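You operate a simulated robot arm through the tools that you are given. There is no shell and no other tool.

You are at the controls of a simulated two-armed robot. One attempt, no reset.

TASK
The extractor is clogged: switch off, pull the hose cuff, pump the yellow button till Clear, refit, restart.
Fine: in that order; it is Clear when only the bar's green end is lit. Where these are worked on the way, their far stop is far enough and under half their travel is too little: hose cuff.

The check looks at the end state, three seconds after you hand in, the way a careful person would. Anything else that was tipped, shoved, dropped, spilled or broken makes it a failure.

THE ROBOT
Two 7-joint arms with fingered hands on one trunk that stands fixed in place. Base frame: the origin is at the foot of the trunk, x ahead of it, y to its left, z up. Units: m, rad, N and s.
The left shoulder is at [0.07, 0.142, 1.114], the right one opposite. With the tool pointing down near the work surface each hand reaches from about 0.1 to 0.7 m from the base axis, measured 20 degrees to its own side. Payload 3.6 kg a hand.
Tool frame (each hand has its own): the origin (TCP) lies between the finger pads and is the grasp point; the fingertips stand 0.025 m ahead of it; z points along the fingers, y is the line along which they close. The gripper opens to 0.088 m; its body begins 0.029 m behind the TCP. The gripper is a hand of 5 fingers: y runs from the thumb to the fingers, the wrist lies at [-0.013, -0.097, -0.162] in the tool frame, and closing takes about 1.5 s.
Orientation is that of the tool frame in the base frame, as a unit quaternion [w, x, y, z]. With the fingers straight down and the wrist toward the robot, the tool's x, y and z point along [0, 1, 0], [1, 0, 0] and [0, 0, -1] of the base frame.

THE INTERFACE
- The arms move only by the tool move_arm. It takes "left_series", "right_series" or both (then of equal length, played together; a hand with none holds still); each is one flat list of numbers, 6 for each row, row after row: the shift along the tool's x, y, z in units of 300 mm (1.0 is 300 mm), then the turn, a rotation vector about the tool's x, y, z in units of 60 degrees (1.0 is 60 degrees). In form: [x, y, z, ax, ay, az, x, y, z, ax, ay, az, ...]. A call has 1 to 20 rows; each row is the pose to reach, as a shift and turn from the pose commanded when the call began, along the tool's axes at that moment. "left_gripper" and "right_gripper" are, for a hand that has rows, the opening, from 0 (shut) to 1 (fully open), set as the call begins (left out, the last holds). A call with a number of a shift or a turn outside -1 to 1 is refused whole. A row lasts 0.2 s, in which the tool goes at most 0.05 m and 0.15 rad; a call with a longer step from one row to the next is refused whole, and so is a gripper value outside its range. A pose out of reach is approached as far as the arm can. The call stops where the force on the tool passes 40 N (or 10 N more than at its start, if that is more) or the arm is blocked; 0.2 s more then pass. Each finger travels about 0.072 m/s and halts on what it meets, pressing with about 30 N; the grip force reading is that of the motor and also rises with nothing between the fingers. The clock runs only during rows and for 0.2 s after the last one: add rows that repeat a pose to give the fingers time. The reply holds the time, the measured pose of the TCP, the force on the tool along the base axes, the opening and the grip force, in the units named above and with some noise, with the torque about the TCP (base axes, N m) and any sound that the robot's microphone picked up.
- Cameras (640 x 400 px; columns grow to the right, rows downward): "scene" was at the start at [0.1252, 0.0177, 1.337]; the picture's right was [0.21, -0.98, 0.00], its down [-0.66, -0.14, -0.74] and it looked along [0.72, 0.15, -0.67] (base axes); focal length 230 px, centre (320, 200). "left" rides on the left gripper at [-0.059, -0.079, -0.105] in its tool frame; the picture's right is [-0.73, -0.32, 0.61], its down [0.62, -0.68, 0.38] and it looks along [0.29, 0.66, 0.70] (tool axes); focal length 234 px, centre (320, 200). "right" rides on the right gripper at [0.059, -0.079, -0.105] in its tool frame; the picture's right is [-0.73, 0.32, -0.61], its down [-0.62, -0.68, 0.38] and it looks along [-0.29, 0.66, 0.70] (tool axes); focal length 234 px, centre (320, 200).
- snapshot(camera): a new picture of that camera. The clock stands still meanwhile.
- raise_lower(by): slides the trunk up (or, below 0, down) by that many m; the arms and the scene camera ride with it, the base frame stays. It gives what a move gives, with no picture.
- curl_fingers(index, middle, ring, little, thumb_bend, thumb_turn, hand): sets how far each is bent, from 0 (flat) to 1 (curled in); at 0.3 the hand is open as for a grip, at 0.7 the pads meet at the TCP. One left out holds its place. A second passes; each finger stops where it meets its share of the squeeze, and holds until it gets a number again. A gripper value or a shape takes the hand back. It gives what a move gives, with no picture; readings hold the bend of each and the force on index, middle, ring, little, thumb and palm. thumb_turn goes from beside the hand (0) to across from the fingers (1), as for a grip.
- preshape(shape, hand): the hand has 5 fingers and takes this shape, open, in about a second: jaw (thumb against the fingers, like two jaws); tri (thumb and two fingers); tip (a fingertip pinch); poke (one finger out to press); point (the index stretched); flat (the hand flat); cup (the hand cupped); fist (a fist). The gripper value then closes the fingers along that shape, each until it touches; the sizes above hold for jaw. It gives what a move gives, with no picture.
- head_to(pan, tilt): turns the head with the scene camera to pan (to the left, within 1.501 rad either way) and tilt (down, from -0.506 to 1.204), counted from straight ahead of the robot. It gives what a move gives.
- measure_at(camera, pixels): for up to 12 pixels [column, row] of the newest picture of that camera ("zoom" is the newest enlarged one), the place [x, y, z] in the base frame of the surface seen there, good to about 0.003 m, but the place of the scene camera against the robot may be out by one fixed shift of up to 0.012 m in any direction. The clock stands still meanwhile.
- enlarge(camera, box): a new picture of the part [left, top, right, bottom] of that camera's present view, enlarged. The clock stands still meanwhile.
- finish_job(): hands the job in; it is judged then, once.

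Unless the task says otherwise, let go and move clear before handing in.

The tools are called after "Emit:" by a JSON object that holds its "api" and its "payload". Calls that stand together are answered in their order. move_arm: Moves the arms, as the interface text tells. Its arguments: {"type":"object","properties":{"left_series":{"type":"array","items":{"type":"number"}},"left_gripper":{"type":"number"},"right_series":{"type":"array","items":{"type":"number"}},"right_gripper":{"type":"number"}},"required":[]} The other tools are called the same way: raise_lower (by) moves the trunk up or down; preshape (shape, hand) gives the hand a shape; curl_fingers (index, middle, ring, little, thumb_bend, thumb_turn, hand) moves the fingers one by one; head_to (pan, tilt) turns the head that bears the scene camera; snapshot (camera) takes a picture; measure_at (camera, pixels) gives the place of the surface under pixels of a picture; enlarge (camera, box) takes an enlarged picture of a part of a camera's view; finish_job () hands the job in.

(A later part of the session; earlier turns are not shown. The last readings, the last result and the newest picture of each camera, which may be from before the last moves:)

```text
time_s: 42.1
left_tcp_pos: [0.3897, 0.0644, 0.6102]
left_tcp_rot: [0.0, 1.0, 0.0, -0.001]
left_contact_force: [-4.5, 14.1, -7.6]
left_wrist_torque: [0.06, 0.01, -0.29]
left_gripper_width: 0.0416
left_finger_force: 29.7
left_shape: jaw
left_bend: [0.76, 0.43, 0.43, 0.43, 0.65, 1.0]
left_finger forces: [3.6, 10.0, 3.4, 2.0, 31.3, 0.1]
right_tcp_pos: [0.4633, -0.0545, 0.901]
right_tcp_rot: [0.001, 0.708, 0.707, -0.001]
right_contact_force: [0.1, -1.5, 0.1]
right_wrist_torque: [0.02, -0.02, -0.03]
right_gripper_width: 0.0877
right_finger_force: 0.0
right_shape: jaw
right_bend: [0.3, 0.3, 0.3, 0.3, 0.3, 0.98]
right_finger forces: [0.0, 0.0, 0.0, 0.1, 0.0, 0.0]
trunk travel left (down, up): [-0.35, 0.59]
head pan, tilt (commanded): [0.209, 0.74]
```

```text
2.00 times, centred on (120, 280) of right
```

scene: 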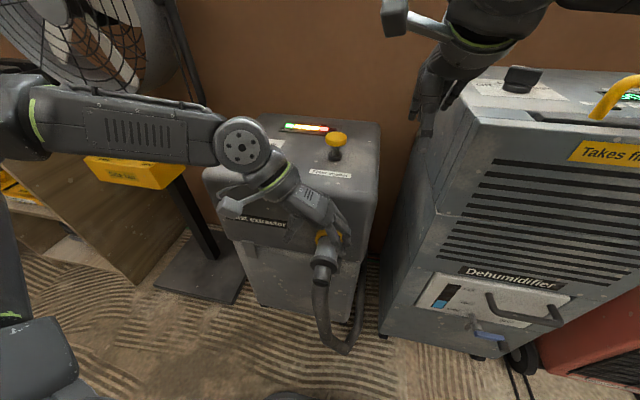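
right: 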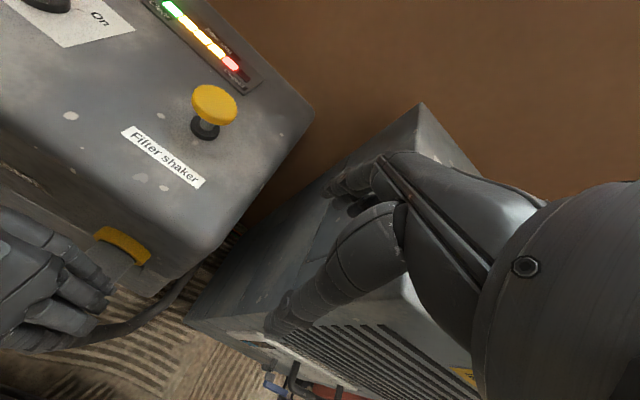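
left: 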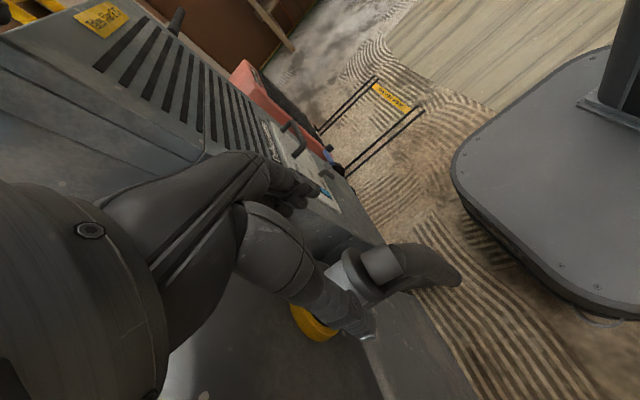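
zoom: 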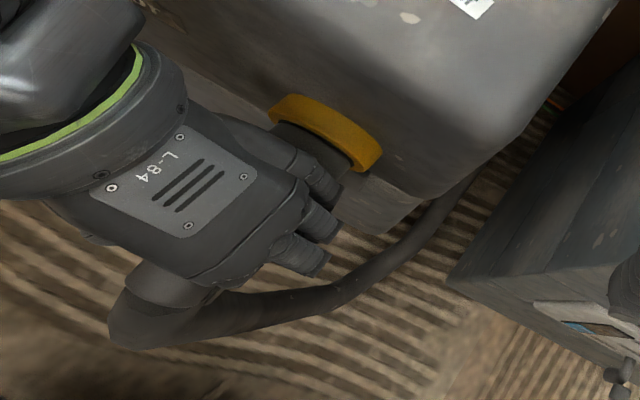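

The grip has closed on the cuff: thumb 31 N, the index hooked in front of the collar and the other fingers behind it. I'll pull straight out along -x in small steps.

Emit:
{"api": "move_arm", "payload": {"left_series": [-0.04, 0, 0, 0, 0, 0, -0.08, 0, 0, 0, 0, 0, -0.12, 0, 0, 0, 0, 0, -0.16, 0, 0, 0, 0, 0, -0.2, 0, 0, 0, 0, 0]}}

Emit:
{"api": "enlarge", "payload": {"camera": "scene", "box": [270, 190, 390, 320]}}

Emit:
{"api": "enlarge", "payload": {"camera": "right", "box": [0, 180, 240, 380]}}

```text
time_s: 43.3
left_tcp_pos: [0.3314, 0.0632, 0.6096]
left_tcp_rot: [-0.001, 1.0, 0.001, 0.001]
left_contact_force: [25.7, -2.8, 4.4]
left_wrist_torque: [-0.11, -0.51, 0.53]
left_gripper_width: 0.0231
left_finger_force: 29.9
left_shape: jaw
left_bend: [0.76, 0.55, 0.43, 0.46, 0.81, 1.0]
left_finger forces: [0.0, 0.1, 24.9, 3.3, 0.0, 0.0]
right_tcp_pos: [0.4651, -0.0554, 0.8994]
right_tcp_rot: [-0.002, 0.706, 0.708, -0.001]
right_contact_force: [-0.1, -0.5, -0.5]
right_wrist_torque: [-0.01, -0.01, -0.01]
right_gripper_width: 0.0877
right_finger_force: 0.1
right_shape: jaw
right_bend: [0.3, 0.3, 0.3, 0.3, 0.3, 0.98]
right_finger forces: [0.0, 0.0, 0.2, 0.0, 0.0, 0.1]
trunk travel left (down, up): [-0.35, 0.59]
head pan, tilt (commanded): [0.209, 0.74]
```

```text
3.08 times, centred on (330, 255) of scene
```

zoom: 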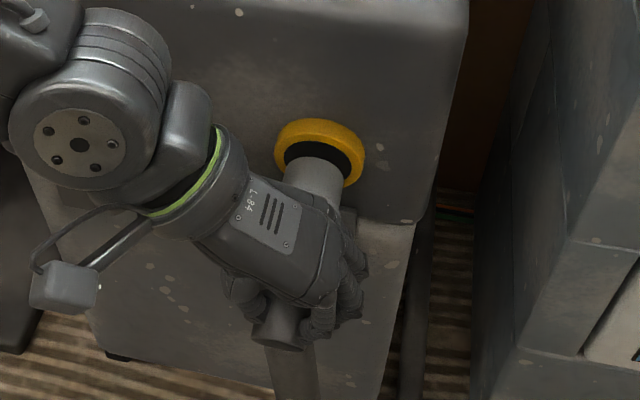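

```text
2.00 times, centred on (120, 280) of right
```

zoom: 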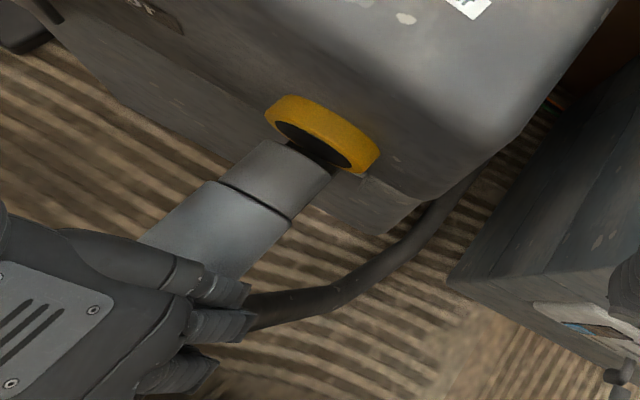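

The cuff has come out: the right view shows a narrower spigot between the tube and the yellow ring, and the pull force is now 26 N. I'll measure how far it moved.

Emit:
{"api": "measure_at", "payload": {"camera": "zoom", "pixels": [[220, 225], [245, 200], [265, 170], [300, 170], [320, 175], [290, 145], [235, 190], [200, 240], [330, 130], [350, 165]]}}

Emit:
{"api": "enlarge", "payload": {"camera": "left", "box": [230, 150, 480, 370]}}

```text
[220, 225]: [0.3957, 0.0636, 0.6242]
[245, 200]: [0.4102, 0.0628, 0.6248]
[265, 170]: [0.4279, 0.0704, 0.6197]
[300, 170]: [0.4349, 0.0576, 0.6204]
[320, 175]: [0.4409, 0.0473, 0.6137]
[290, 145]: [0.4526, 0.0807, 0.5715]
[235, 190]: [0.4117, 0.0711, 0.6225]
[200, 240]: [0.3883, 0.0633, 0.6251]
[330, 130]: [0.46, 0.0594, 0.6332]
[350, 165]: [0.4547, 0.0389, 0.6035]
```

```text
1.82 times, centred on (355, 260) of left
```

zoom: 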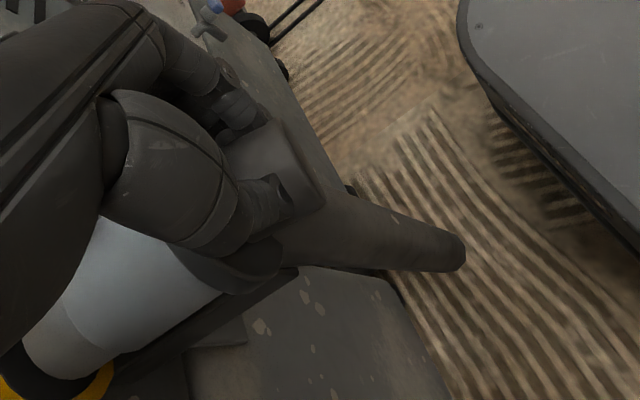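

Emit:
{"api": "measure_at", "payload": {"camera": "zoom", "pixels": [[150, 280], [75, 335], [45, 350], [110, 310], [200, 290], [215, 275], [235, 285], [265, 275], [320, 190], [285, 140], [240, 155]]}}

Emit:
{"api": "snapshot", "payload": {"camera": "scene"}}

```text
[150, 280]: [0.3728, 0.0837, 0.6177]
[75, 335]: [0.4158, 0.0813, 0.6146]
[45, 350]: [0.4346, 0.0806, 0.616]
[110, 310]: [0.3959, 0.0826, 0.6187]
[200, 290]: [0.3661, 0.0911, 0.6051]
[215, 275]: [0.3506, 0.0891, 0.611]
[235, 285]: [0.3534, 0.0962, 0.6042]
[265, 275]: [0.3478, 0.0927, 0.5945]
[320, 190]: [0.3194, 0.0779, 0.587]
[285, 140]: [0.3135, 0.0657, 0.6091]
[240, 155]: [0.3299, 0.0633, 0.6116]
```

```text
taken
```

scene: 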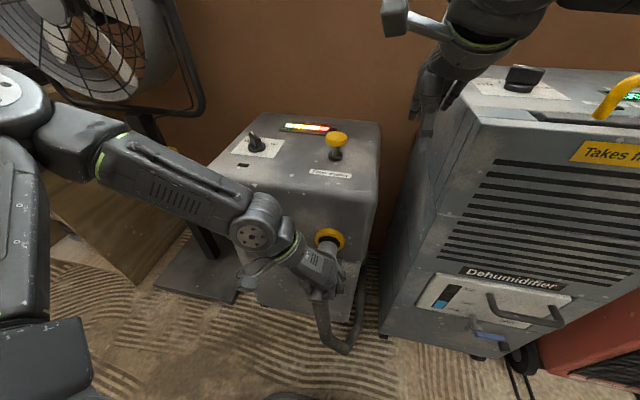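

The collar has moved from x ≈ 0.392 to ≈ 0.354, about 38 mm, while the hand slipped about 20 mm and a finger is now hooked behind the collar. I'll keep pulling in small steps to find the far stop.

Emit:
{"api": "move_arm", "payload": {"left_series": [-0.0333, 0, 0, 0, 0, 0, -0.0667, 0, 0, 0, 0, 0, -0.1, 0, 0, 0, 0, 0]}}

Emit:
{"api": "enlarge", "payload": {"camera": "left", "box": [230, 150, 480, 370]}}

Emit:
{"api": "enlarge", "payload": {"camera": "right", "box": [0, 180, 240, 380]}}

Emit:
{"api": "measure_at", "payload": {"camera": "zoom", "pixels": [[220, 225], [200, 240], [180, 255], [265, 170], [250, 190], [280, 200], [300, 170]]}}

```text
time_s: 43.7
left_tcp_pos: [0.3295, 0.0613, 0.6094]
left_tcp_rot: [0.001, 1.0, 0.004, 0.005]
left_contact_force: [33.2, 1.2, 0.4]
left_wrist_torque: [0.04, -0.55, 0.81]
left_gripper_width: 0.0228
left_finger_force: 30.2
left_shape: jaw
left_bend: [0.76, 0.55, 0.43, 0.48, 0.81, 1.0]
left_finger forces: [0.0, 0.1, 34.1, 5.3, 0.0, 0.0]
right_tcp_pos: [0.4654, -0.0557, 0.8989]
right_tcp_rot: [-0.001, 0.707, 0.707, -0.002]
right_contact_force: [0.0, 0.1, 0.1]
right_wrist_torque: [-0.04, 0.0, -0.02]
right_gripper_width: 0.0877
right_finger_force: 0.1
right_shape: jaw
right_bend: [0.3, 0.3, 0.3, 0.3, 0.3, 0.98]
right_finger forces: [0.0, 0.1, 0.0, 0.0, 0.1, 0.0]
trunk travel left (down, up): [-0.35, 0.59]
head pan, tilt (commanded): [0.209, 0.74]
stopped in row 1 (left hand): the force on the tool passed its limit at 44 N (the readings are from after the stop); the commanded pose is now the measured one
```

```text
1.82 times, centred on (355, 260) of left
```

zoom: 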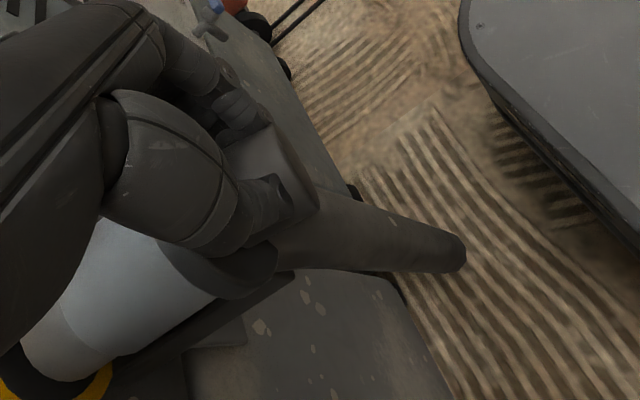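

```text
2.00 times, centred on (120, 280) of right
```

zoom: 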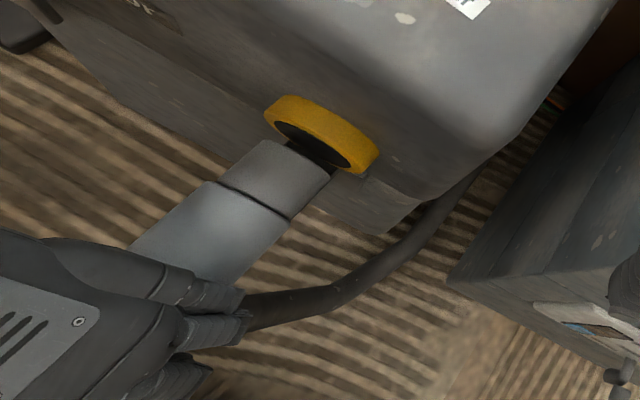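

```text
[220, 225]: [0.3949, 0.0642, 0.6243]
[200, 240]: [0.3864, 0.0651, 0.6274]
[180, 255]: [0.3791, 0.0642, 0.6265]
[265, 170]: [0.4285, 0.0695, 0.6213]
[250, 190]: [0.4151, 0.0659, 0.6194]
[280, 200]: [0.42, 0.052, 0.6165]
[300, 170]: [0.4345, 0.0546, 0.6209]
```

The pull met a hard 44 N and the cuff didn't move further, so this is its far stop, about 40 mm out. I'll relax the left hand a few millimetres and keep it there, and shape the right hand to press the button.

Emit:
{"api": "move_arm", "payload": {"left_series": [0.0067, 0, 0, 0, 0, 0, 0.0133, 0, 0, 0, 0, 0]}}

Emit:
{"api": "preshape", "payload": {"shape": "poke", "hand": "right"}}

Emit:
{"api": "snapshot", "payload": {"camera": "right"}}

```text
time_s: 44.3
left_tcp_pos: [0.3303, 0.0636, 0.6102]
left_tcp_rot: [0.0, 1.0, 0.002, 0.002]
left_contact_force: [27.0, -0.7, 3.0]
left_wrist_torque: [-0.05, -0.53, 0.64]
left_gripper_width: 0.0231
left_finger_force: 29.4
left_shape: jaw
left_bend: [0.76, 0.55, 0.43, 0.48, 0.81, 1.0]
left_finger forces: [0.0, 0.1, 28.4, 5.0, 0.0, 0.1]
right_tcp_pos: [0.4653, -0.0563, 0.8993]
right_tcp_rot: [-0.001, 0.707, 0.707, -0.001]
right_contact_force: [-0.1, 0.3, -0.4]
right_wrist_torque: [0.0, 0.02, -0.01]
right_gripper_width: 0.0877
right_finger_force: 0.1
right_shape: jaw
right_bend: [0.3, 0.3, 0.3, 0.3, 0.3, 0.98]
right_finger forces: [0.0, 0.1, 0.1, 0.0, 0.1, 0.1]
trunk travel left (down, up): [-0.35, 0.59]
head pan, tilt (commanded): [0.209, 0.74]
```

```text
time_s: 45.2
left_tcp_pos: [0.3307, 0.0621, 0.609]
left_tcp_rot: [0.0, 1.0, 0.003, 0.002]
left_contact_force: [26.1, -2.5, 2.6]
left_wrist_torque: [-0.06, -0.48, 0.62]
left_gripper_width: 0.0231
left_finger_force: 30.3
left_shape: jaw
left_bend: [0.76, 0.55, 0.43, 0.47, 0.81, 1.0]
left_finger forces: [0.0, 0.0, 28.2, 4.9, 0.0, 0.0]
right_tcp_pos: [0.4659, -0.0551, 0.8985]
right_tcp_rot: [-0.002, 0.707, 0.707, 0.0]
right_contact_force: [-0.2, -0.7, -0.1]
right_wrist_torque: [0.0, -0.01, 0.0]
right_gripper_width: 0.0003
right_finger_force: 0.1
right_shape: poke
right_bend: [0.7, 0.7, 0.99, 0.99, 1.0, 1.0]
right_finger forces: [0.0, 0.0, 0.0, 0.0, 0.0, 0.0]
trunk travel left (down, up): [-0.35, 0.59]
head pan, tilt (commanded): [0.209, 0.74]
```

```text
taken
```

right: 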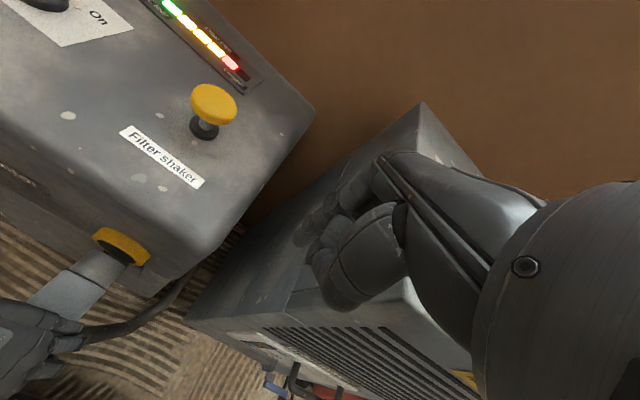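

The left hand still holds about 26 N, so I'll ease it 8 mm more toward the machine (short of pushing on the collar) while the right hand moves above the button.

Emit:
{"api": "move_arm", "payload": {"left_series": [0.0053, 0, 0, 0, 0, 0, 0.0107, 0, 0, 0, 0, 0, 0.016, 0, 0, 0, 0, 0, 0.0213, 0, 0, 0, 0, 0, 0.0267, 0, 0, 0, 0, 0], "right_series": [0.09, 0.084, 0.0126, 0, 0, 0, 0.18, 0.168, 0.0252, 0, 0, 0, 0.27, 0.252, 0.0378, 0, 0, 0, 0.36, 0.336, 0.05, 0, 0, 0, 0.45, 0.42, 0.0617, 0, 0, 0]}}

Emit:
{"api": "snapshot", "payload": {"camera": "right"}}

Emit:
{"api": "snapshot", "payload": {"camera": "scene"}}

```text
time_s: 46.4
left_tcp_pos: [0.3355, 0.0627, 0.6094]
left_tcp_rot: [0.0, 1.0, 0.002, 0.003]
left_contact_force: [6.5, -4.2, 0.9]
left_wrist_torque: [-0.05, -0.16, 0.02]
left_gripper_width: 0.0231
left_finger_force: 29.9
left_shape: jaw
left_bend: [0.76, 0.55, 0.44, 0.44, 0.81, 1.0]
left_finger forces: [0.0, 5.1, 15.5, 2.4, 0.1, 0.0]
right_tcp_pos: [0.5894, 0.0777, 0.8794]
right_tcp_rot: [-0.001, 0.708, 0.707, -0.001]
right_contact_force: [-0.1, -0.2, -0.4]
right_wrist_torque: [-0.01, 0.02, 0.03]
right_gripper_width: 0.0
right_finger_force: 0.0
right_shape: poke
right_bend: [0.7, 0.7, 0.99, 0.99, 1.0, 1.0]
right_finger forces: [0.0, 0.0, 0.0, 0.0, 0.0, 0.0]
trunk travel left (down, up): [-0.35, 0.59]
head pan, tilt (commanded): [0.209, 0.74]
```

```text
taken
```

right: 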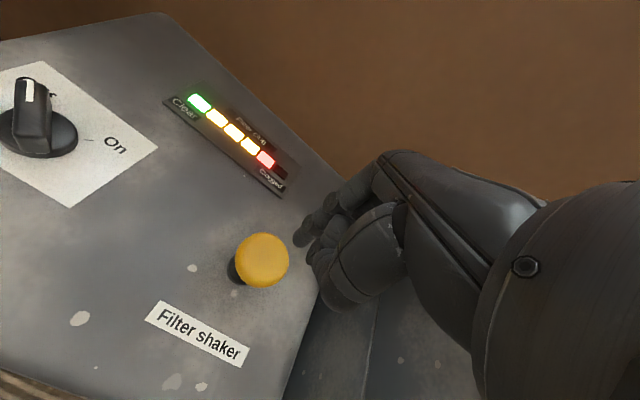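

```text
taken
```

scene: 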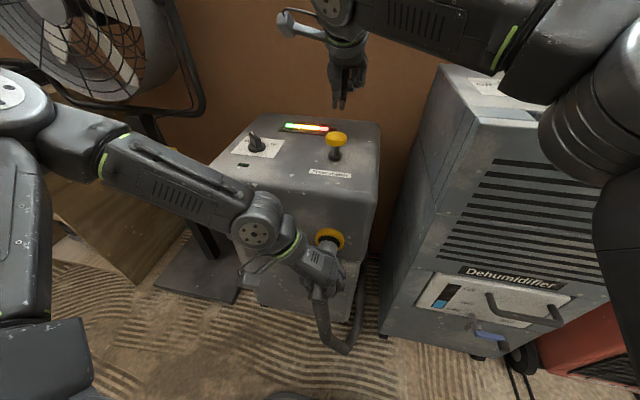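

Emit:
{"api": "measure_at", "payload": {"camera": "right", "pixels": [[262, 258], [262, 235], [262, 283], [238, 262], [287, 255], [300, 236], [305, 225], [312, 246], [330, 300], [322, 232]]}}

Emit:
{"api": "measure_at", "payload": {"camera": "scene", "pixels": [[590, 160], [570, 170], [600, 120], [500, 70], [450, 60], [620, 190], [337, 105], [343, 105], [340, 95], [335, 135]]}}

Emit:
{"api": "enlarge", "payload": {"camera": "right", "box": [210, 170, 370, 320]}}

```text
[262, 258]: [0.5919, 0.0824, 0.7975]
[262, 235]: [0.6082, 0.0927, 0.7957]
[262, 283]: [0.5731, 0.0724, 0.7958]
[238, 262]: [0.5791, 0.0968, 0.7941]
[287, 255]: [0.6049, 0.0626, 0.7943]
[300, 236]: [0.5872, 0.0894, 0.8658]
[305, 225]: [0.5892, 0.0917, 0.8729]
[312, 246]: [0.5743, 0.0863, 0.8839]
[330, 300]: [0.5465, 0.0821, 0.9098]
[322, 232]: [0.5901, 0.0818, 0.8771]
```

```text
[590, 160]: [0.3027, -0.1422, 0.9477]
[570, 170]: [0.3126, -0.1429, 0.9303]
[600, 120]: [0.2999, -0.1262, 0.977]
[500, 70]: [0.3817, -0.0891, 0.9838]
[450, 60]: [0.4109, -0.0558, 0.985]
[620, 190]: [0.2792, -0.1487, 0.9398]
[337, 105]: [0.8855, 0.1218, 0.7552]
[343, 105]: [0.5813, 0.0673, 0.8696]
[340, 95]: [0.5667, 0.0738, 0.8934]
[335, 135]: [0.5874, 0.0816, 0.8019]
```

```text
2.67 times, centred on (290, 245) of right
```

zoom: 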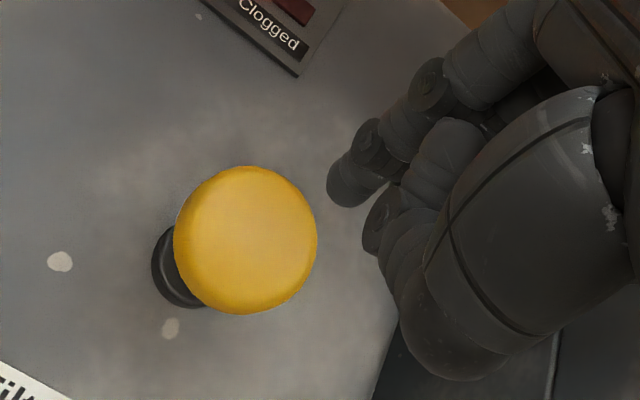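

The button centre is (0.591, 0.081, 0.798) and the index tip is just beside it at z ≈ 0.862. I'll shift 6 mm left and press down in small steps.

Emit:
{"api": "move_arm", "payload": {"right_series": [0.02, 0.007, 0.1, 0, 0, 0, 0.02, 0.007, 0.1833, 0, 0, 0, 0.02, 0.007, 0.2133, 0, 0, 0, 0.02, 0.007, 0.2333, 0, 0, 0, 0.02, 0.007, 0.25, 0, 0, 0, 0.02, 0.007, 0.2667, 0, 0, 0]}}

Emit:
{"api": "snapshot", "payload": {"camera": "right"}}

Emit:
{"api": "enlarge", "payload": {"camera": "scene", "box": [270, 90, 390, 190]}}

```text
time_s: 47.8
left_tcp_pos: [0.3348, 0.0623, 0.6098]
left_tcp_rot: [0.0, 1.0, 0.003, 0.003]
left_contact_force: [3.7, -5.0, -5.1]
left_wrist_torque: [0.02, 0.0, -0.06]
left_gripper_width: 0.023
left_finger_force: 29.9
left_shape: jaw
left_bend: [0.76, 0.55, 0.45, 0.44, 0.81, 1.0]
left_finger forces: [0.1, 6.5, 14.0, 2.3, 0.0, 0.0]
right_tcp_pos: [0.5923, 0.086, 0.8032]
right_tcp_rot: [0.0, 0.707, 0.707, 0.001]
right_contact_force: [0.4, 1.1, 6.0]
right_wrist_torque: [-0.07, -0.01, 0.01]
right_gripper_width: 0.0001
right_finger_force: 0.1
right_shape: poke
right_bend: [0.7, 0.7, 0.99, 0.99, 1.0, 1.0]
right_finger forces: [0.0, 5.6, 0.0, 0.0, 0.0, 0.0]
trunk travel left (down, up): [-0.35, 0.59]
head pan, tilt (commanded): [0.209, 0.74]
```

```text
taken
```

right: 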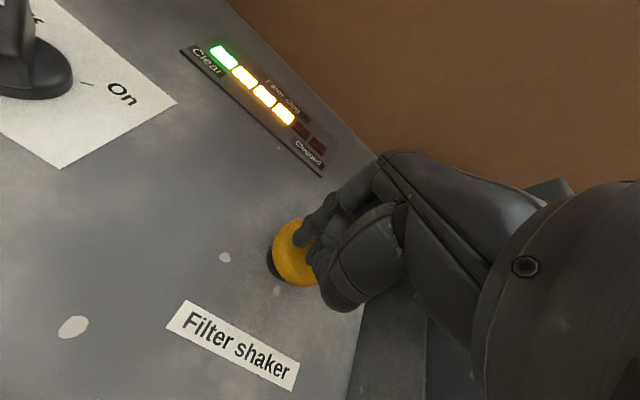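

```text
4.00 times, centred on (330, 140) of scene
```

zoom: 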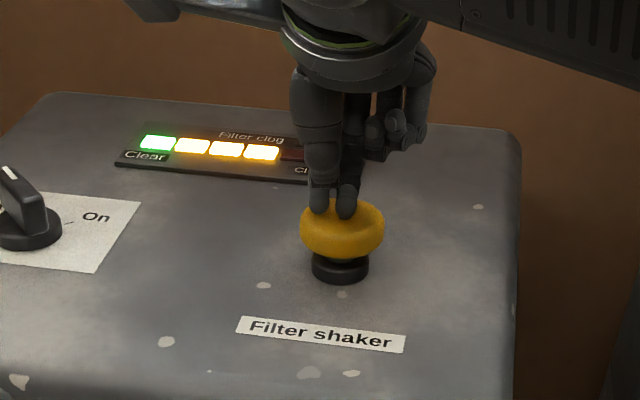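

That press put out the red segment: the bar now shows green plus three yellow. I'll release fully and press again, checking after each stroke.

Emit:
{"api": "move_arm", "payload": {"right_series": [0, 0, -0.05, 0, 0, 0, 0, 0, -0.1, 0, 0, 0, 0, 0, -0.1, 0, 0, 0, 0, 0, -0.05, 0, 0, 0, 0, 0, 0, 0, 0, 0, 0, 0, 0.01, 0, 0, 0]}}

Emit:
{"api": "snapshot", "payload": {"camera": "right"}}

```text
time_s: 49.2
left_tcp_pos: [0.3368, 0.0619, 0.6103]
left_tcp_rot: [0.0, 1.0, 0.003, 0.003]
left_contact_force: [2.7, -5.1, -4.6]
left_wrist_torque: [0.02, -0.01, 0.01]
left_gripper_width: 0.0229
left_finger_force: 30.1
left_shape: jaw
left_bend: [0.76, 0.55, 0.45, 0.44, 0.81, 1.0]
left_finger forces: [0.1, 6.4, 13.9, 1.9, 0.0, 0.0]
right_tcp_pos: [0.5911, 0.0852, 0.7998]
right_tcp_rot: [0.0, 0.707, 0.708, -0.001]
right_contact_force: [0.6, -1.7, 6.2]
right_wrist_torque: [-0.14, 0.04, -0.04]
right_gripper_width: 0.0
right_finger_force: 0.0
right_shape: poke
right_bend: [0.7, 0.7, 0.99, 0.99, 1.0, 1.0]
right_finger forces: [0.3, 5.5, 0.1, 0.0, 0.1, 0.0]
trunk travel left (down, up): [-0.35, 0.59]
head pan, tilt (commanded): [0.209, 0.74]
```

```text
taken
```

right: 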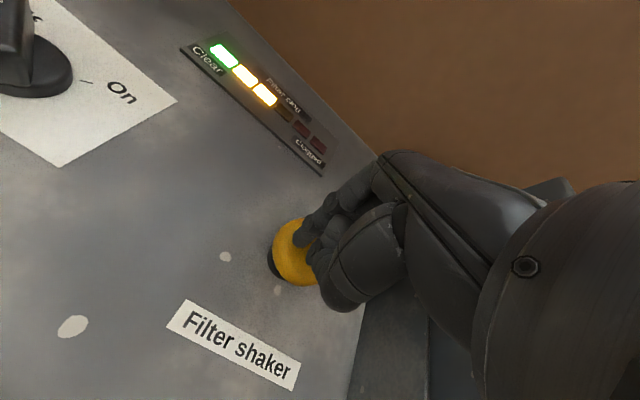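

Green plus two yellow remain, so each stroke clears one segment. Third stroke.

Emit:
{"api": "move_arm", "payload": {"right_series": [0, 0, -0.05, 0, 0, 0, 0, 0, -0.1, 0, 0, 0, 0, 0, -0.1, 0, 0, 0, 0, 0, -0.05, 0, 0, 0, 0, 0, 0, 0, 0, 0, 0, 0, 0, 0, 0, 0]}}

Emit:
{"api": "snapshot", "payload": {"camera": "right"}}

```text
time_s: 50.6
left_tcp_pos: [0.3362, 0.0607, 0.6101]
left_tcp_rot: [-0.002, 1.0, 0.002, 0.004]
left_contact_force: [4.2, -3.6, -3.7]
left_wrist_torque: [0.02, 0.0, -0.01]
left_gripper_width: 0.0231
left_finger_force: 30.0
left_shape: jaw
left_bend: [0.76, 0.55, 0.45, 0.44, 0.81, 1.0]
left_finger forces: [0.0, 6.3, 14.0, 2.0, 0.0, 0.0]
right_tcp_pos: [0.5905, 0.0849, 0.7998]
right_tcp_rot: [0.0, 0.707, 0.707, 0.002]
right_contact_force: [2.4, -1.3, 10.9]
right_wrist_torque: [-0.15, -0.01, 0.02]
right_gripper_width: 0.0
right_finger_force: 0.0
right_shape: poke
right_bend: [0.7, 0.7, 0.99, 0.99, 1.0, 1.0]
right_finger forces: [0.0, 10.5, 0.1, 0.1, 0.1, 0.0]
trunk travel left (down, up): [-0.35, 0.59]
head pan, tilt (commanded): [0.209, 0.74]
```

```text
taken
```

right: 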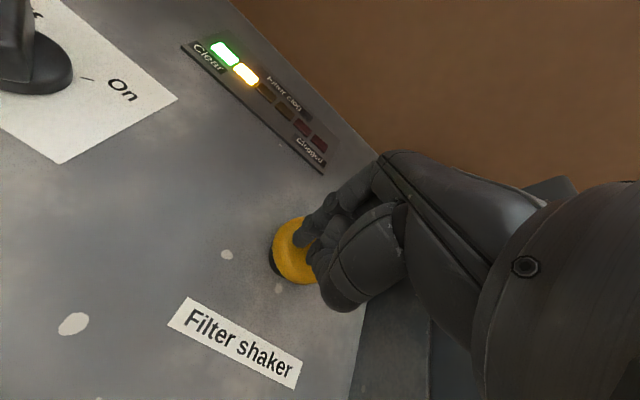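

Green plus one yellow remain. One more stroke.

Emit:
{"api": "move_arm", "payload": {"right_series": [0, 0, -0.05, 0, 0, 0, 0, 0, -0.1, 0, 0, 0, 0, 0, -0.1, 0, 0, 0, 0, 0, -0.05, 0, 0, 0, 0, 0, 0, 0, 0, 0, 0, 0, 0, 0, 0, 0]}}

Emit:
{"api": "snapshot", "payload": {"camera": "right"}}

```text
time_s: 52.0
left_tcp_pos: [0.3372, 0.0624, 0.61]
left_tcp_rot: [0.0, 1.0, 0.002, 0.004]
left_contact_force: [3.2, -5.4, -3.8]
left_wrist_torque: [0.0, 0.0, -0.01]
left_gripper_width: 0.023
left_finger_force: 30.4
left_shape: jaw
left_bend: [0.76, 0.55, 0.45, 0.44, 0.81, 1.0]
left_finger forces: [0.1, 6.2, 14.1, 2.2, 0.0, 0.0]
right_tcp_pos: [0.5925, 0.0842, 0.7991]
right_tcp_rot: [0.0, 0.708, 0.706, 0.001]
right_contact_force: [1.9, 0.8, 8.9]
right_wrist_torque: [-0.08, 0.0, 0.01]
right_gripper_width: 0.0
right_finger_force: 0.0
right_shape: poke
right_bend: [0.7, 0.7, 0.99, 0.99, 1.0, 1.0]
right_finger forces: [0.0, 8.1, 0.1, 0.1, 0.0, 0.0]
trunk travel left (down, up): [-0.35, 0.59]
head pan, tilt (commanded): [0.209, 0.74]
```

```text
taken
```

right: 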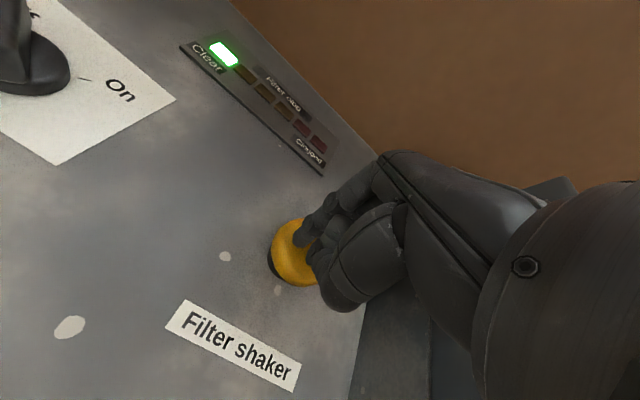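

Only the green end is lit, so it reads Clear. I'll lift the right hand straight off the button and draw it back to where its camera can watch the cuff.

Emit:
{"api": "move_arm", "payload": {"right_series": [0, 0, -0.1, 0, 0, 0, 0, 0, -0.2, 0, 0, 0, 0, 0, -0.333, 0, 0, 0, -0.0934, -0.0846, -0.333, 0, 0, 0, -0.1868, -0.1692, -0.333, 0, 0, 0, -0.2802, -0.2538, -0.333, 0, 0, 0, -0.3736, -0.3384, -0.333, 0, 0, 0, -0.467, -0.423, -0.333, 0, 0, 0]}}

Emit:
{"api": "snapshot", "payload": {"camera": "right"}}

Emit:
{"api": "enlarge", "payload": {"camera": "right", "box": [0, 180, 240, 380]}}

Emit:
{"api": "enlarge", "payload": {"camera": "left", "box": [230, 150, 480, 370]}}

```text
time_s: 53.8
left_tcp_pos: [0.3373, 0.0618, 0.6104]
left_tcp_rot: [-0.001, 1.0, 0.003, 0.003]
left_contact_force: [2.1, -4.8, -1.9]
left_wrist_torque: [-0.01, -0.02, -0.1]
left_gripper_width: 0.0234
left_finger_force: 29.9
left_shape: jaw
left_bend: [0.76, 0.55, 0.46, 0.44, 0.81, 1.0]
left_finger forces: [0.0, 7.1, 12.9, 2.3, 0.0, 0.0]
right_tcp_pos: [0.466, -0.0549, 0.8992]
right_tcp_rot: [0.0, 0.708, 0.707, 0.002]
right_contact_force: [0.4, -0.4, 0.1]
right_wrist_torque: [-0.01, -0.01, -0.01]
right_gripper_width: 0.0
right_finger_force: 0.0
right_shape: poke
right_bend: [0.7, 0.7, 0.99, 0.99, 1.0, 1.0]
right_finger forces: [0.0, 0.0, 0.0, 0.1, 0.0, 0.0]
trunk travel left (down, up): [-0.35, 0.59]
head pan, tilt (commanded): [0.209, 0.74]
```

```text
taken
```

right: 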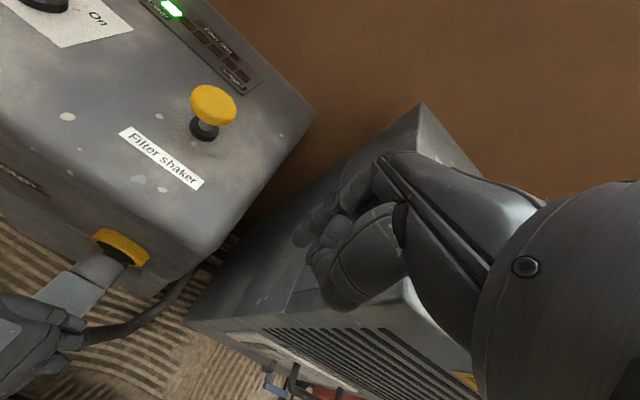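

```text
2.00 times, centred on (120, 280) of right
```

zoom: 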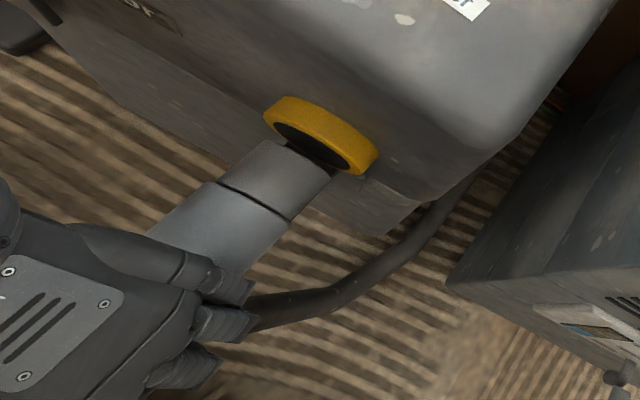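

```text
1.82 times, centred on (355, 260) of left
```

zoom: 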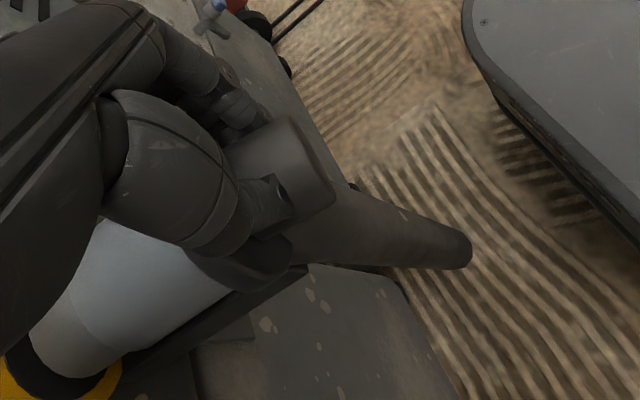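

The cuff is still fully out and the thumb and index sit in front of its collar, ready to push. I'll push it straight back in along +x.

Emit:
{"api": "move_arm", "payload": {"left_series": [0.0267, 0, 0, 0, 0, 0, 0.0533, 0, 0, 0, 0, 0, 0.08, 0, 0, 0, 0, 0, 0.1067, 0, 0, 0, 0, 0, 0.1333, 0, 0, 0, 0, 0, 0.16, 0, 0, 0, 0, 0]}}

Emit:
{"api": "enlarge", "payload": {"camera": "right", "box": [0, 180, 240, 380]}}

Emit:
{"api": "enlarge", "payload": {"camera": "scene", "box": [270, 190, 390, 320]}}

```text
time_s: 55.2
left_tcp_pos: [0.3801, 0.0614, 0.6117]
left_tcp_rot: [-0.001, 1.0, 0.001, 0.001]
left_contact_force: [-23.4, -3.8, -2.2]
left_wrist_torque: [0.03, 0.41, -0.58]
left_gripper_width: 0.0233
left_finger_force: 30.1
left_shape: jaw
left_bend: [0.76, 0.55, 0.46, 0.45, 0.81, 1.0]
left_finger forces: [0.1, 23.9, 7.3, 2.4, 0.0, 0.0]
right_tcp_pos: [0.4637, -0.0544, 0.9011]
right_tcp_rot: [0.0, 0.707, 0.707, 0.0]
right_contact_force: [0.1, 0.5, 0.0]
right_wrist_torque: [0.01, 0.02, -0.04]
right_gripper_width: 0.0
right_finger_force: 0.1
right_shape: poke
right_bend: [0.7, 0.7, 0.99, 0.99, 1.0, 1.0]
right_finger forces: [0.0, 0.0, 0.0, 0.1, 0.1, 0.0]
trunk travel left (down, up): [-0.35, 0.59]
head pan, tilt (commanded): [0.209, 0.74]
```

```text
2.00 times, centred on (120, 280) of right
```

zoom: 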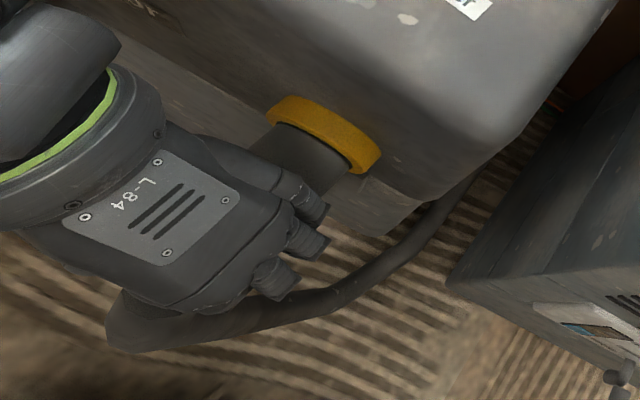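

```text
3.08 times, centred on (330, 255) of scene
```

zoom: 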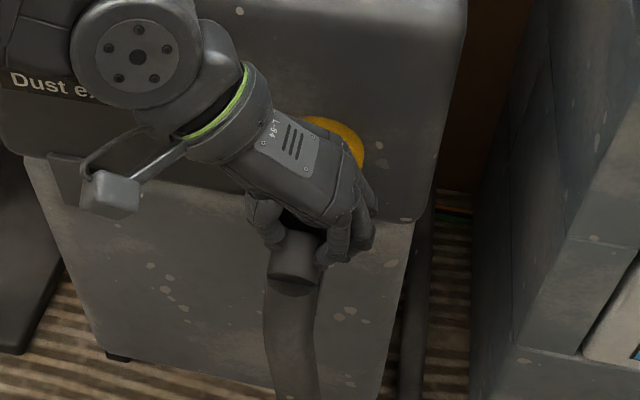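

The spigot has disappeared into the ring, with 23 N of push. I'll push a little further to confirm it's seated on its stop.

Emit:
{"api": "move_arm", "payload": {"left_series": [0.0167, 0, 0, 0, 0, 0, 0.0333, 0, 0, 0, 0, 0, 0.05, 0, 0, 0, 0, 0, 0.0667, 0, 0, 0, 0, 0]}}

Emit:
{"api": "enlarge", "payload": {"camera": "right", "box": [0, 180, 240, 380]}}

```text
time_s: 55.6
left_tcp_pos: [0.3822, 0.061, 0.61]
left_tcp_rot: [-0.002, 1.0, -0.001, -0.003]
left_contact_force: [-27.2, -2.4, 4.8]
left_wrist_torque: [-0.12, 0.38, -0.54]
left_gripper_width: 0.0234
left_finger_force: 29.8
left_shape: jaw
left_bend: [0.76, 0.55, 0.46, 0.44, 0.81, 1.0]
left_finger forces: [0.1, 28.2, 6.2, 2.3, 0.1, 0.0]
right_tcp_pos: [0.4635, -0.0549, 0.9011]
right_tcp_rot: [0.001, 0.707, 0.707, 0.0]
right_contact_force: [0.1, -0.4, 0.3]
right_wrist_torque: [0.04, 0.01, 0.03]
right_gripper_width: 0.0001
right_finger_force: 0.0
right_shape: poke
right_bend: [0.7, 0.7, 0.99, 0.99, 1.0, 1.0]
right_finger forces: [0.2, 0.1, 0.0, 0.1, 0.0, 0.0]
trunk travel left (down, up): [-0.35, 0.59]
head pan, tilt (commanded): [0.209, 0.74]
stopped in row 2 (left hand): the force on the tool passed its limit at 44 N (the readings are from after the stop); the commanded pose is now the measured one
```

```text
2.00 times, centred on (120, 280) of right
```

zoom: 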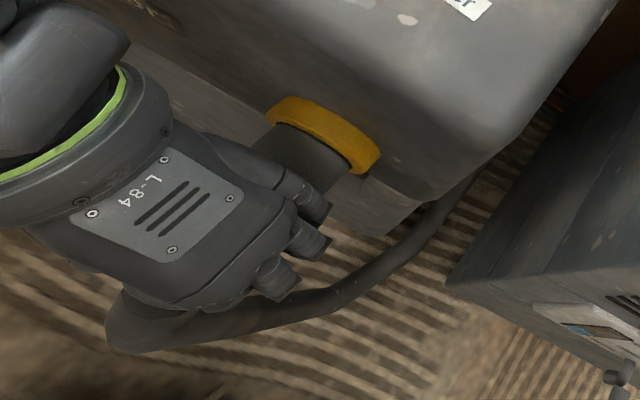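

It met a hard 44 N stop, so the cuff is seated. I'll open the left hand while holding still.

Emit:
{"api": "move_arm", "payload": {"left_series": [0, 0, 0, 0, 0, 0, 0, 0, 0, 0, 0, 0, 0, 0, 0, 0, 0, 0, 0, 0, 0, 0, 0, 0, 0, 0, 0, 0, 0, 0, 0, 0, 0, 0, 0, 0, 0, 0, 0, 0, 0, 0], "left_gripper": 1.0}}

Emit:
{"api": "enlarge", "payload": {"camera": "scene", "box": [270, 190, 390, 320]}}

Emit:
{"api": "enlarge", "payload": {"camera": "right", "box": [0, 180, 240, 380]}}

```text
time_s: 57.2
left_tcp_pos: [0.3853, 0.0612, 0.6106]
left_tcp_rot: [-0.002, 1.0, 0.0, -0.001]
left_contact_force: [-0.4, 0.3, 0.3]
left_wrist_torque: [0.0, -0.02, -0.01]
left_gripper_width: 0.0875
left_finger_force: 0.0
left_shape: jaw
left_bend: [0.3, 0.3, 0.3, 0.3, 0.3, 0.98]
left_finger forces: [0.0, 0.0, 0.0, 0.0, 0.1, 0.1]
right_tcp_pos: [0.4665, -0.0551, 0.9003]
right_tcp_rot: [0.0, 0.707, 0.707, 0.0]
right_contact_force: [0.1, 0.0, 0.6]
right_wrist_torque: [0.01, -0.02, 0.02]
right_gripper_width: 0.0
right_finger_force: 0.0
right_shape: poke
right_bend: [0.7, 0.7, 0.99, 0.99, 1.0, 1.0]
right_finger forces: [0.0, 0.1, 0.1, 0.1, 0.1, 0.1]
trunk travel left (down, up): [-0.35, 0.59]
head pan, tilt (commanded): [0.209, 0.74]
```

```text
3.08 times, centred on (330, 255) of scene
```

zoom: 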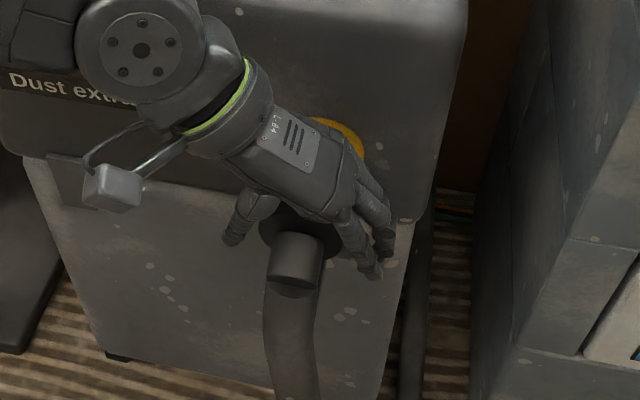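

```text
2.00 times, centred on (120, 280) of right
```

zoom: 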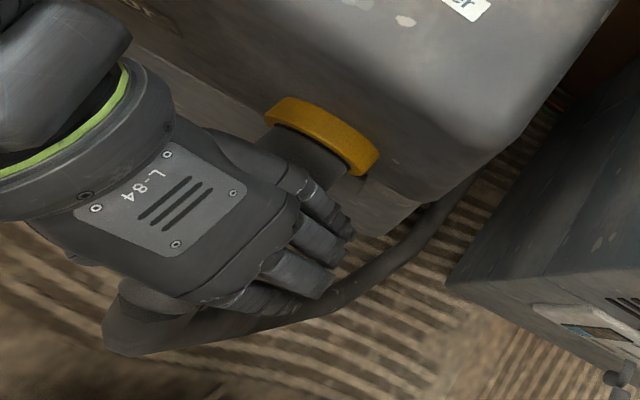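

The hand is open with no contact. I'll lift it straight up and check the cuff.

Emit:
{"api": "move_arm", "payload": {"left_series": [0, 0, -0.1, 0, 0, 0, 0, 0, -0.2, 0, 0, 0, 0, 0, -0.333, 0, 0, 0, 0, 0, -0.467, 0, 0, 0, 0, 0, -0.6, 0, 0, 0, 0, 0, -0.7, 0, 0, 0]}}

Emit:
{"api": "snapshot", "payload": {"camera": "scene"}}

Emit:
{"api": "enlarge", "payload": {"camera": "right", "box": [0, 180, 240, 380]}}

Emit:
{"api": "measure_at", "payload": {"camera": "zoom", "pixels": [[250, 150], [200, 200], [170, 230], [120, 260], [90, 290], [320, 120], [270, 180], [230, 180]]}}

```text
time_s: 58.6
left_tcp_pos: [0.385, 0.0599, 0.8211]
left_tcp_rot: [-0.001, 1.0, -0.001, -0.001]
left_contact_force: [-0.9, -0.1, 0.0]
left_wrist_torque: [0.01, -0.01, 0.02]
left_gripper_width: 0.0878
left_finger_force: 0.1
left_shape: jaw
left_bend: [0.3, 0.3, 0.3, 0.3, 0.3, 0.98]
left_finger forces: [0.1, 0.1, 0.0, 0.0, 0.1, 0.1]
right_tcp_pos: [0.4661, -0.0541, 0.8992]
right_tcp_rot: [-0.001, 0.707, 0.707, 0.001]
right_contact_force: [0.2, 0.8, -1.0]
right_wrist_torque: [-0.02, -0.03, -0.01]
right_gripper_width: 0.0
right_finger_force: 0.0
right_shape: poke
right_bend: [0.7, 0.7, 0.99, 0.99, 1.0, 1.0]
right_finger forces: [0.0, 0.1, 0.0, 0.0, 0.0, 0.1]
trunk travel left (down, up): [-0.35, 0.59]
head pan, tilt (commanded): [0.209, 0.74]
```

```text
taken
```

scene: 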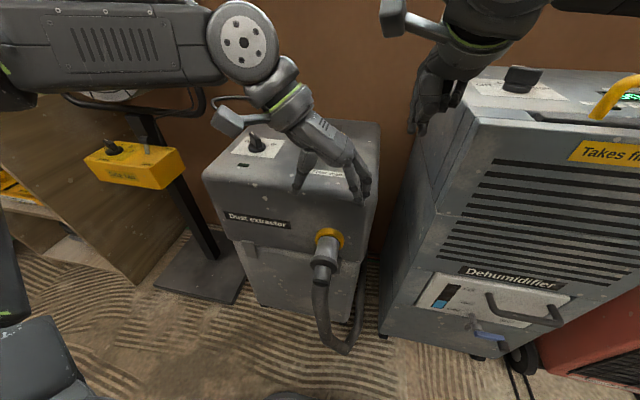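

```text
2.00 times, centred on (120, 280) of right
```

zoom: 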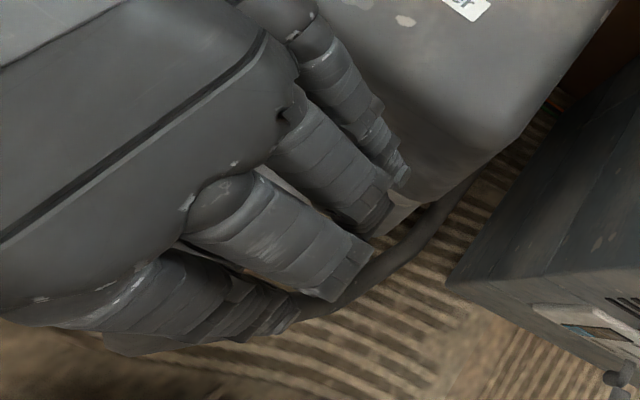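

```text
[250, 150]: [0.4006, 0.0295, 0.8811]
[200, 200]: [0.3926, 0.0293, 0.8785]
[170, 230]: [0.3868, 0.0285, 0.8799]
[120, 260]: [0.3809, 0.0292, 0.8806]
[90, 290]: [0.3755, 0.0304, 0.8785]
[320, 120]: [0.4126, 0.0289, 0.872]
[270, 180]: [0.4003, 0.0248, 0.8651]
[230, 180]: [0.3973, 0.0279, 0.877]
```

Emit:
{"api": "enlarge", "payload": {"camera": "scene", "box": [280, 215, 380, 320]}}

Emit:
{"api": "measure_at", "payload": {"camera": "zoom", "pixels": [[330, 60], [315, 90], [300, 115], [285, 135], [275, 150], [280, 165], [290, 180], [345, 90], [265, 200]]}}

```text
3.81 times, centred on (330, 268) of scene
```

zoom: 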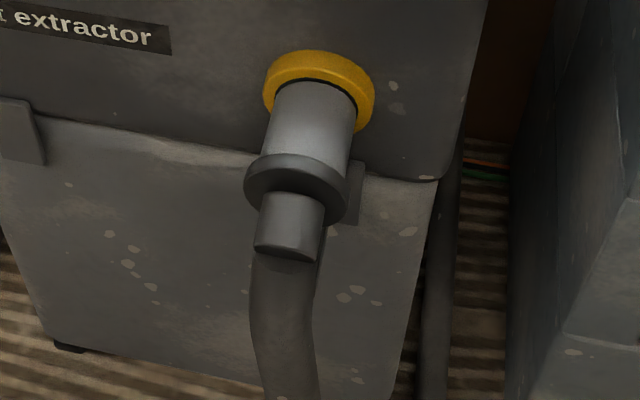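

```text
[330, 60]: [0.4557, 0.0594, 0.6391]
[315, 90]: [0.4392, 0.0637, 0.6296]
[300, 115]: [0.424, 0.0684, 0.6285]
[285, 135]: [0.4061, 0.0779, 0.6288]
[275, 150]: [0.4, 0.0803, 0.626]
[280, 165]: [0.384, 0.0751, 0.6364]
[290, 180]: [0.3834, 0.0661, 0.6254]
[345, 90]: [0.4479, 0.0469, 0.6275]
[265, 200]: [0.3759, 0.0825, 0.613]
```

The cuff sits as it did at the start (collar at about x 0.389). For the restart I'll raise the trunk back to the height that worked for the knob.

Emit:
{"api": "raise_lower", "payload": {"by": 0.2}}

Emit:
{"api": "move_arm", "payload": {"left_series": [0.0479, -0.0584, 0.0166, 0, 0, -0.125, 0.0958, -0.1168, 0.0333, 0, 0, -0.25, 0.1436, -0.1751, 0.05, 0, 0, -0.375, 0.1915, -0.2335, 0.0665, 0, 0, -0.5, 0.2394, -0.2919, 0.0831, 0, 0, -0.625, 0.2873, -0.3503, 0.0998, 0, 0, -0.75, 0.3351, -0.4086, 0.1164, 0, 0, -0.875, 0.383, -0.467, 0.133, 0, 0, -1.0]}}

```text
time_s: 60.8
left_tcp_pos: [0.3861, 0.0606, 1.0192]
left_tcp_rot: [-0.002, 1.0, 0.0, -0.002]
left_contact_force: [0.1, -1.3, 0.4]
left_wrist_torque: [0.0, 0.0, -0.02]
left_gripper_width: 0.0876
left_finger_force: 0.0
left_shape: jaw
left_bend: [0.3, 0.3, 0.3, 0.3, 0.3, 0.98]
left_finger forces: [0.1, 0.0, 0.0, 0.0, 0.1, 0.1]
right_tcp_pos: [0.4668, -0.0543, 1.0997]
right_tcp_rot: [0.0, 0.707, 0.707, 0.0]
right_contact_force: [-0.4, -0.2, 1.0]
right_wrist_torque: [-0.04, -0.03, 0.0]
right_gripper_width: 0.0002
right_finger_force: 0.1
right_shape: poke
right_bend: [0.7, 0.7, 0.99, 0.99, 1.0, 1.0]
right_finger forces: [0.1, 0.0, 0.0, 0.0, 0.0, 0.0]
trunk travel left (down, up): [-0.55, 0.39]
head pan, tilt (commanded): [0.209, 0.74]
```

```text
time_s: 62.6
left_tcp_pos: [0.4979, 0.2008, 0.9824]
left_tcp_rot: [-0.002, 0.865, 0.502, 0.0]
left_contact_force: [-0.5, 1.0, -0.5]
left_wrist_torque: [0.0, -0.01, -0.01]
left_gripper_width: 0.0879
left_finger_force: 0.0
left_shape: jaw
left_bend: [0.3, 0.3, 0.3, 0.3, 0.3, 0.98]
left_finger forces: [0.0, 0.0, 0.0, 0.1, 0.1, 0.1]
right_tcp_pos: [0.4671, -0.0549, 1.0987]
right_tcp_rot: [0.001, 0.707, 0.707, 0.0]
right_contact_force: [0.3, 0.4, -0.5]
right_wrist_torque: [0.01, 0.0, 0.0]
right_gripper_width: 0.0002
right_finger_force: 0.1
right_shape: poke
right_bend: [0.7, 0.7, 0.99, 0.99, 1.0, 1.0]
right_finger forces: [0.0, 0.0, 0.1, 0.0, 0.1, 0.1]
trunk travel left (down, up): [-0.55, 0.39]
head pan, tilt (commanded): [0.209, 0.74]
```

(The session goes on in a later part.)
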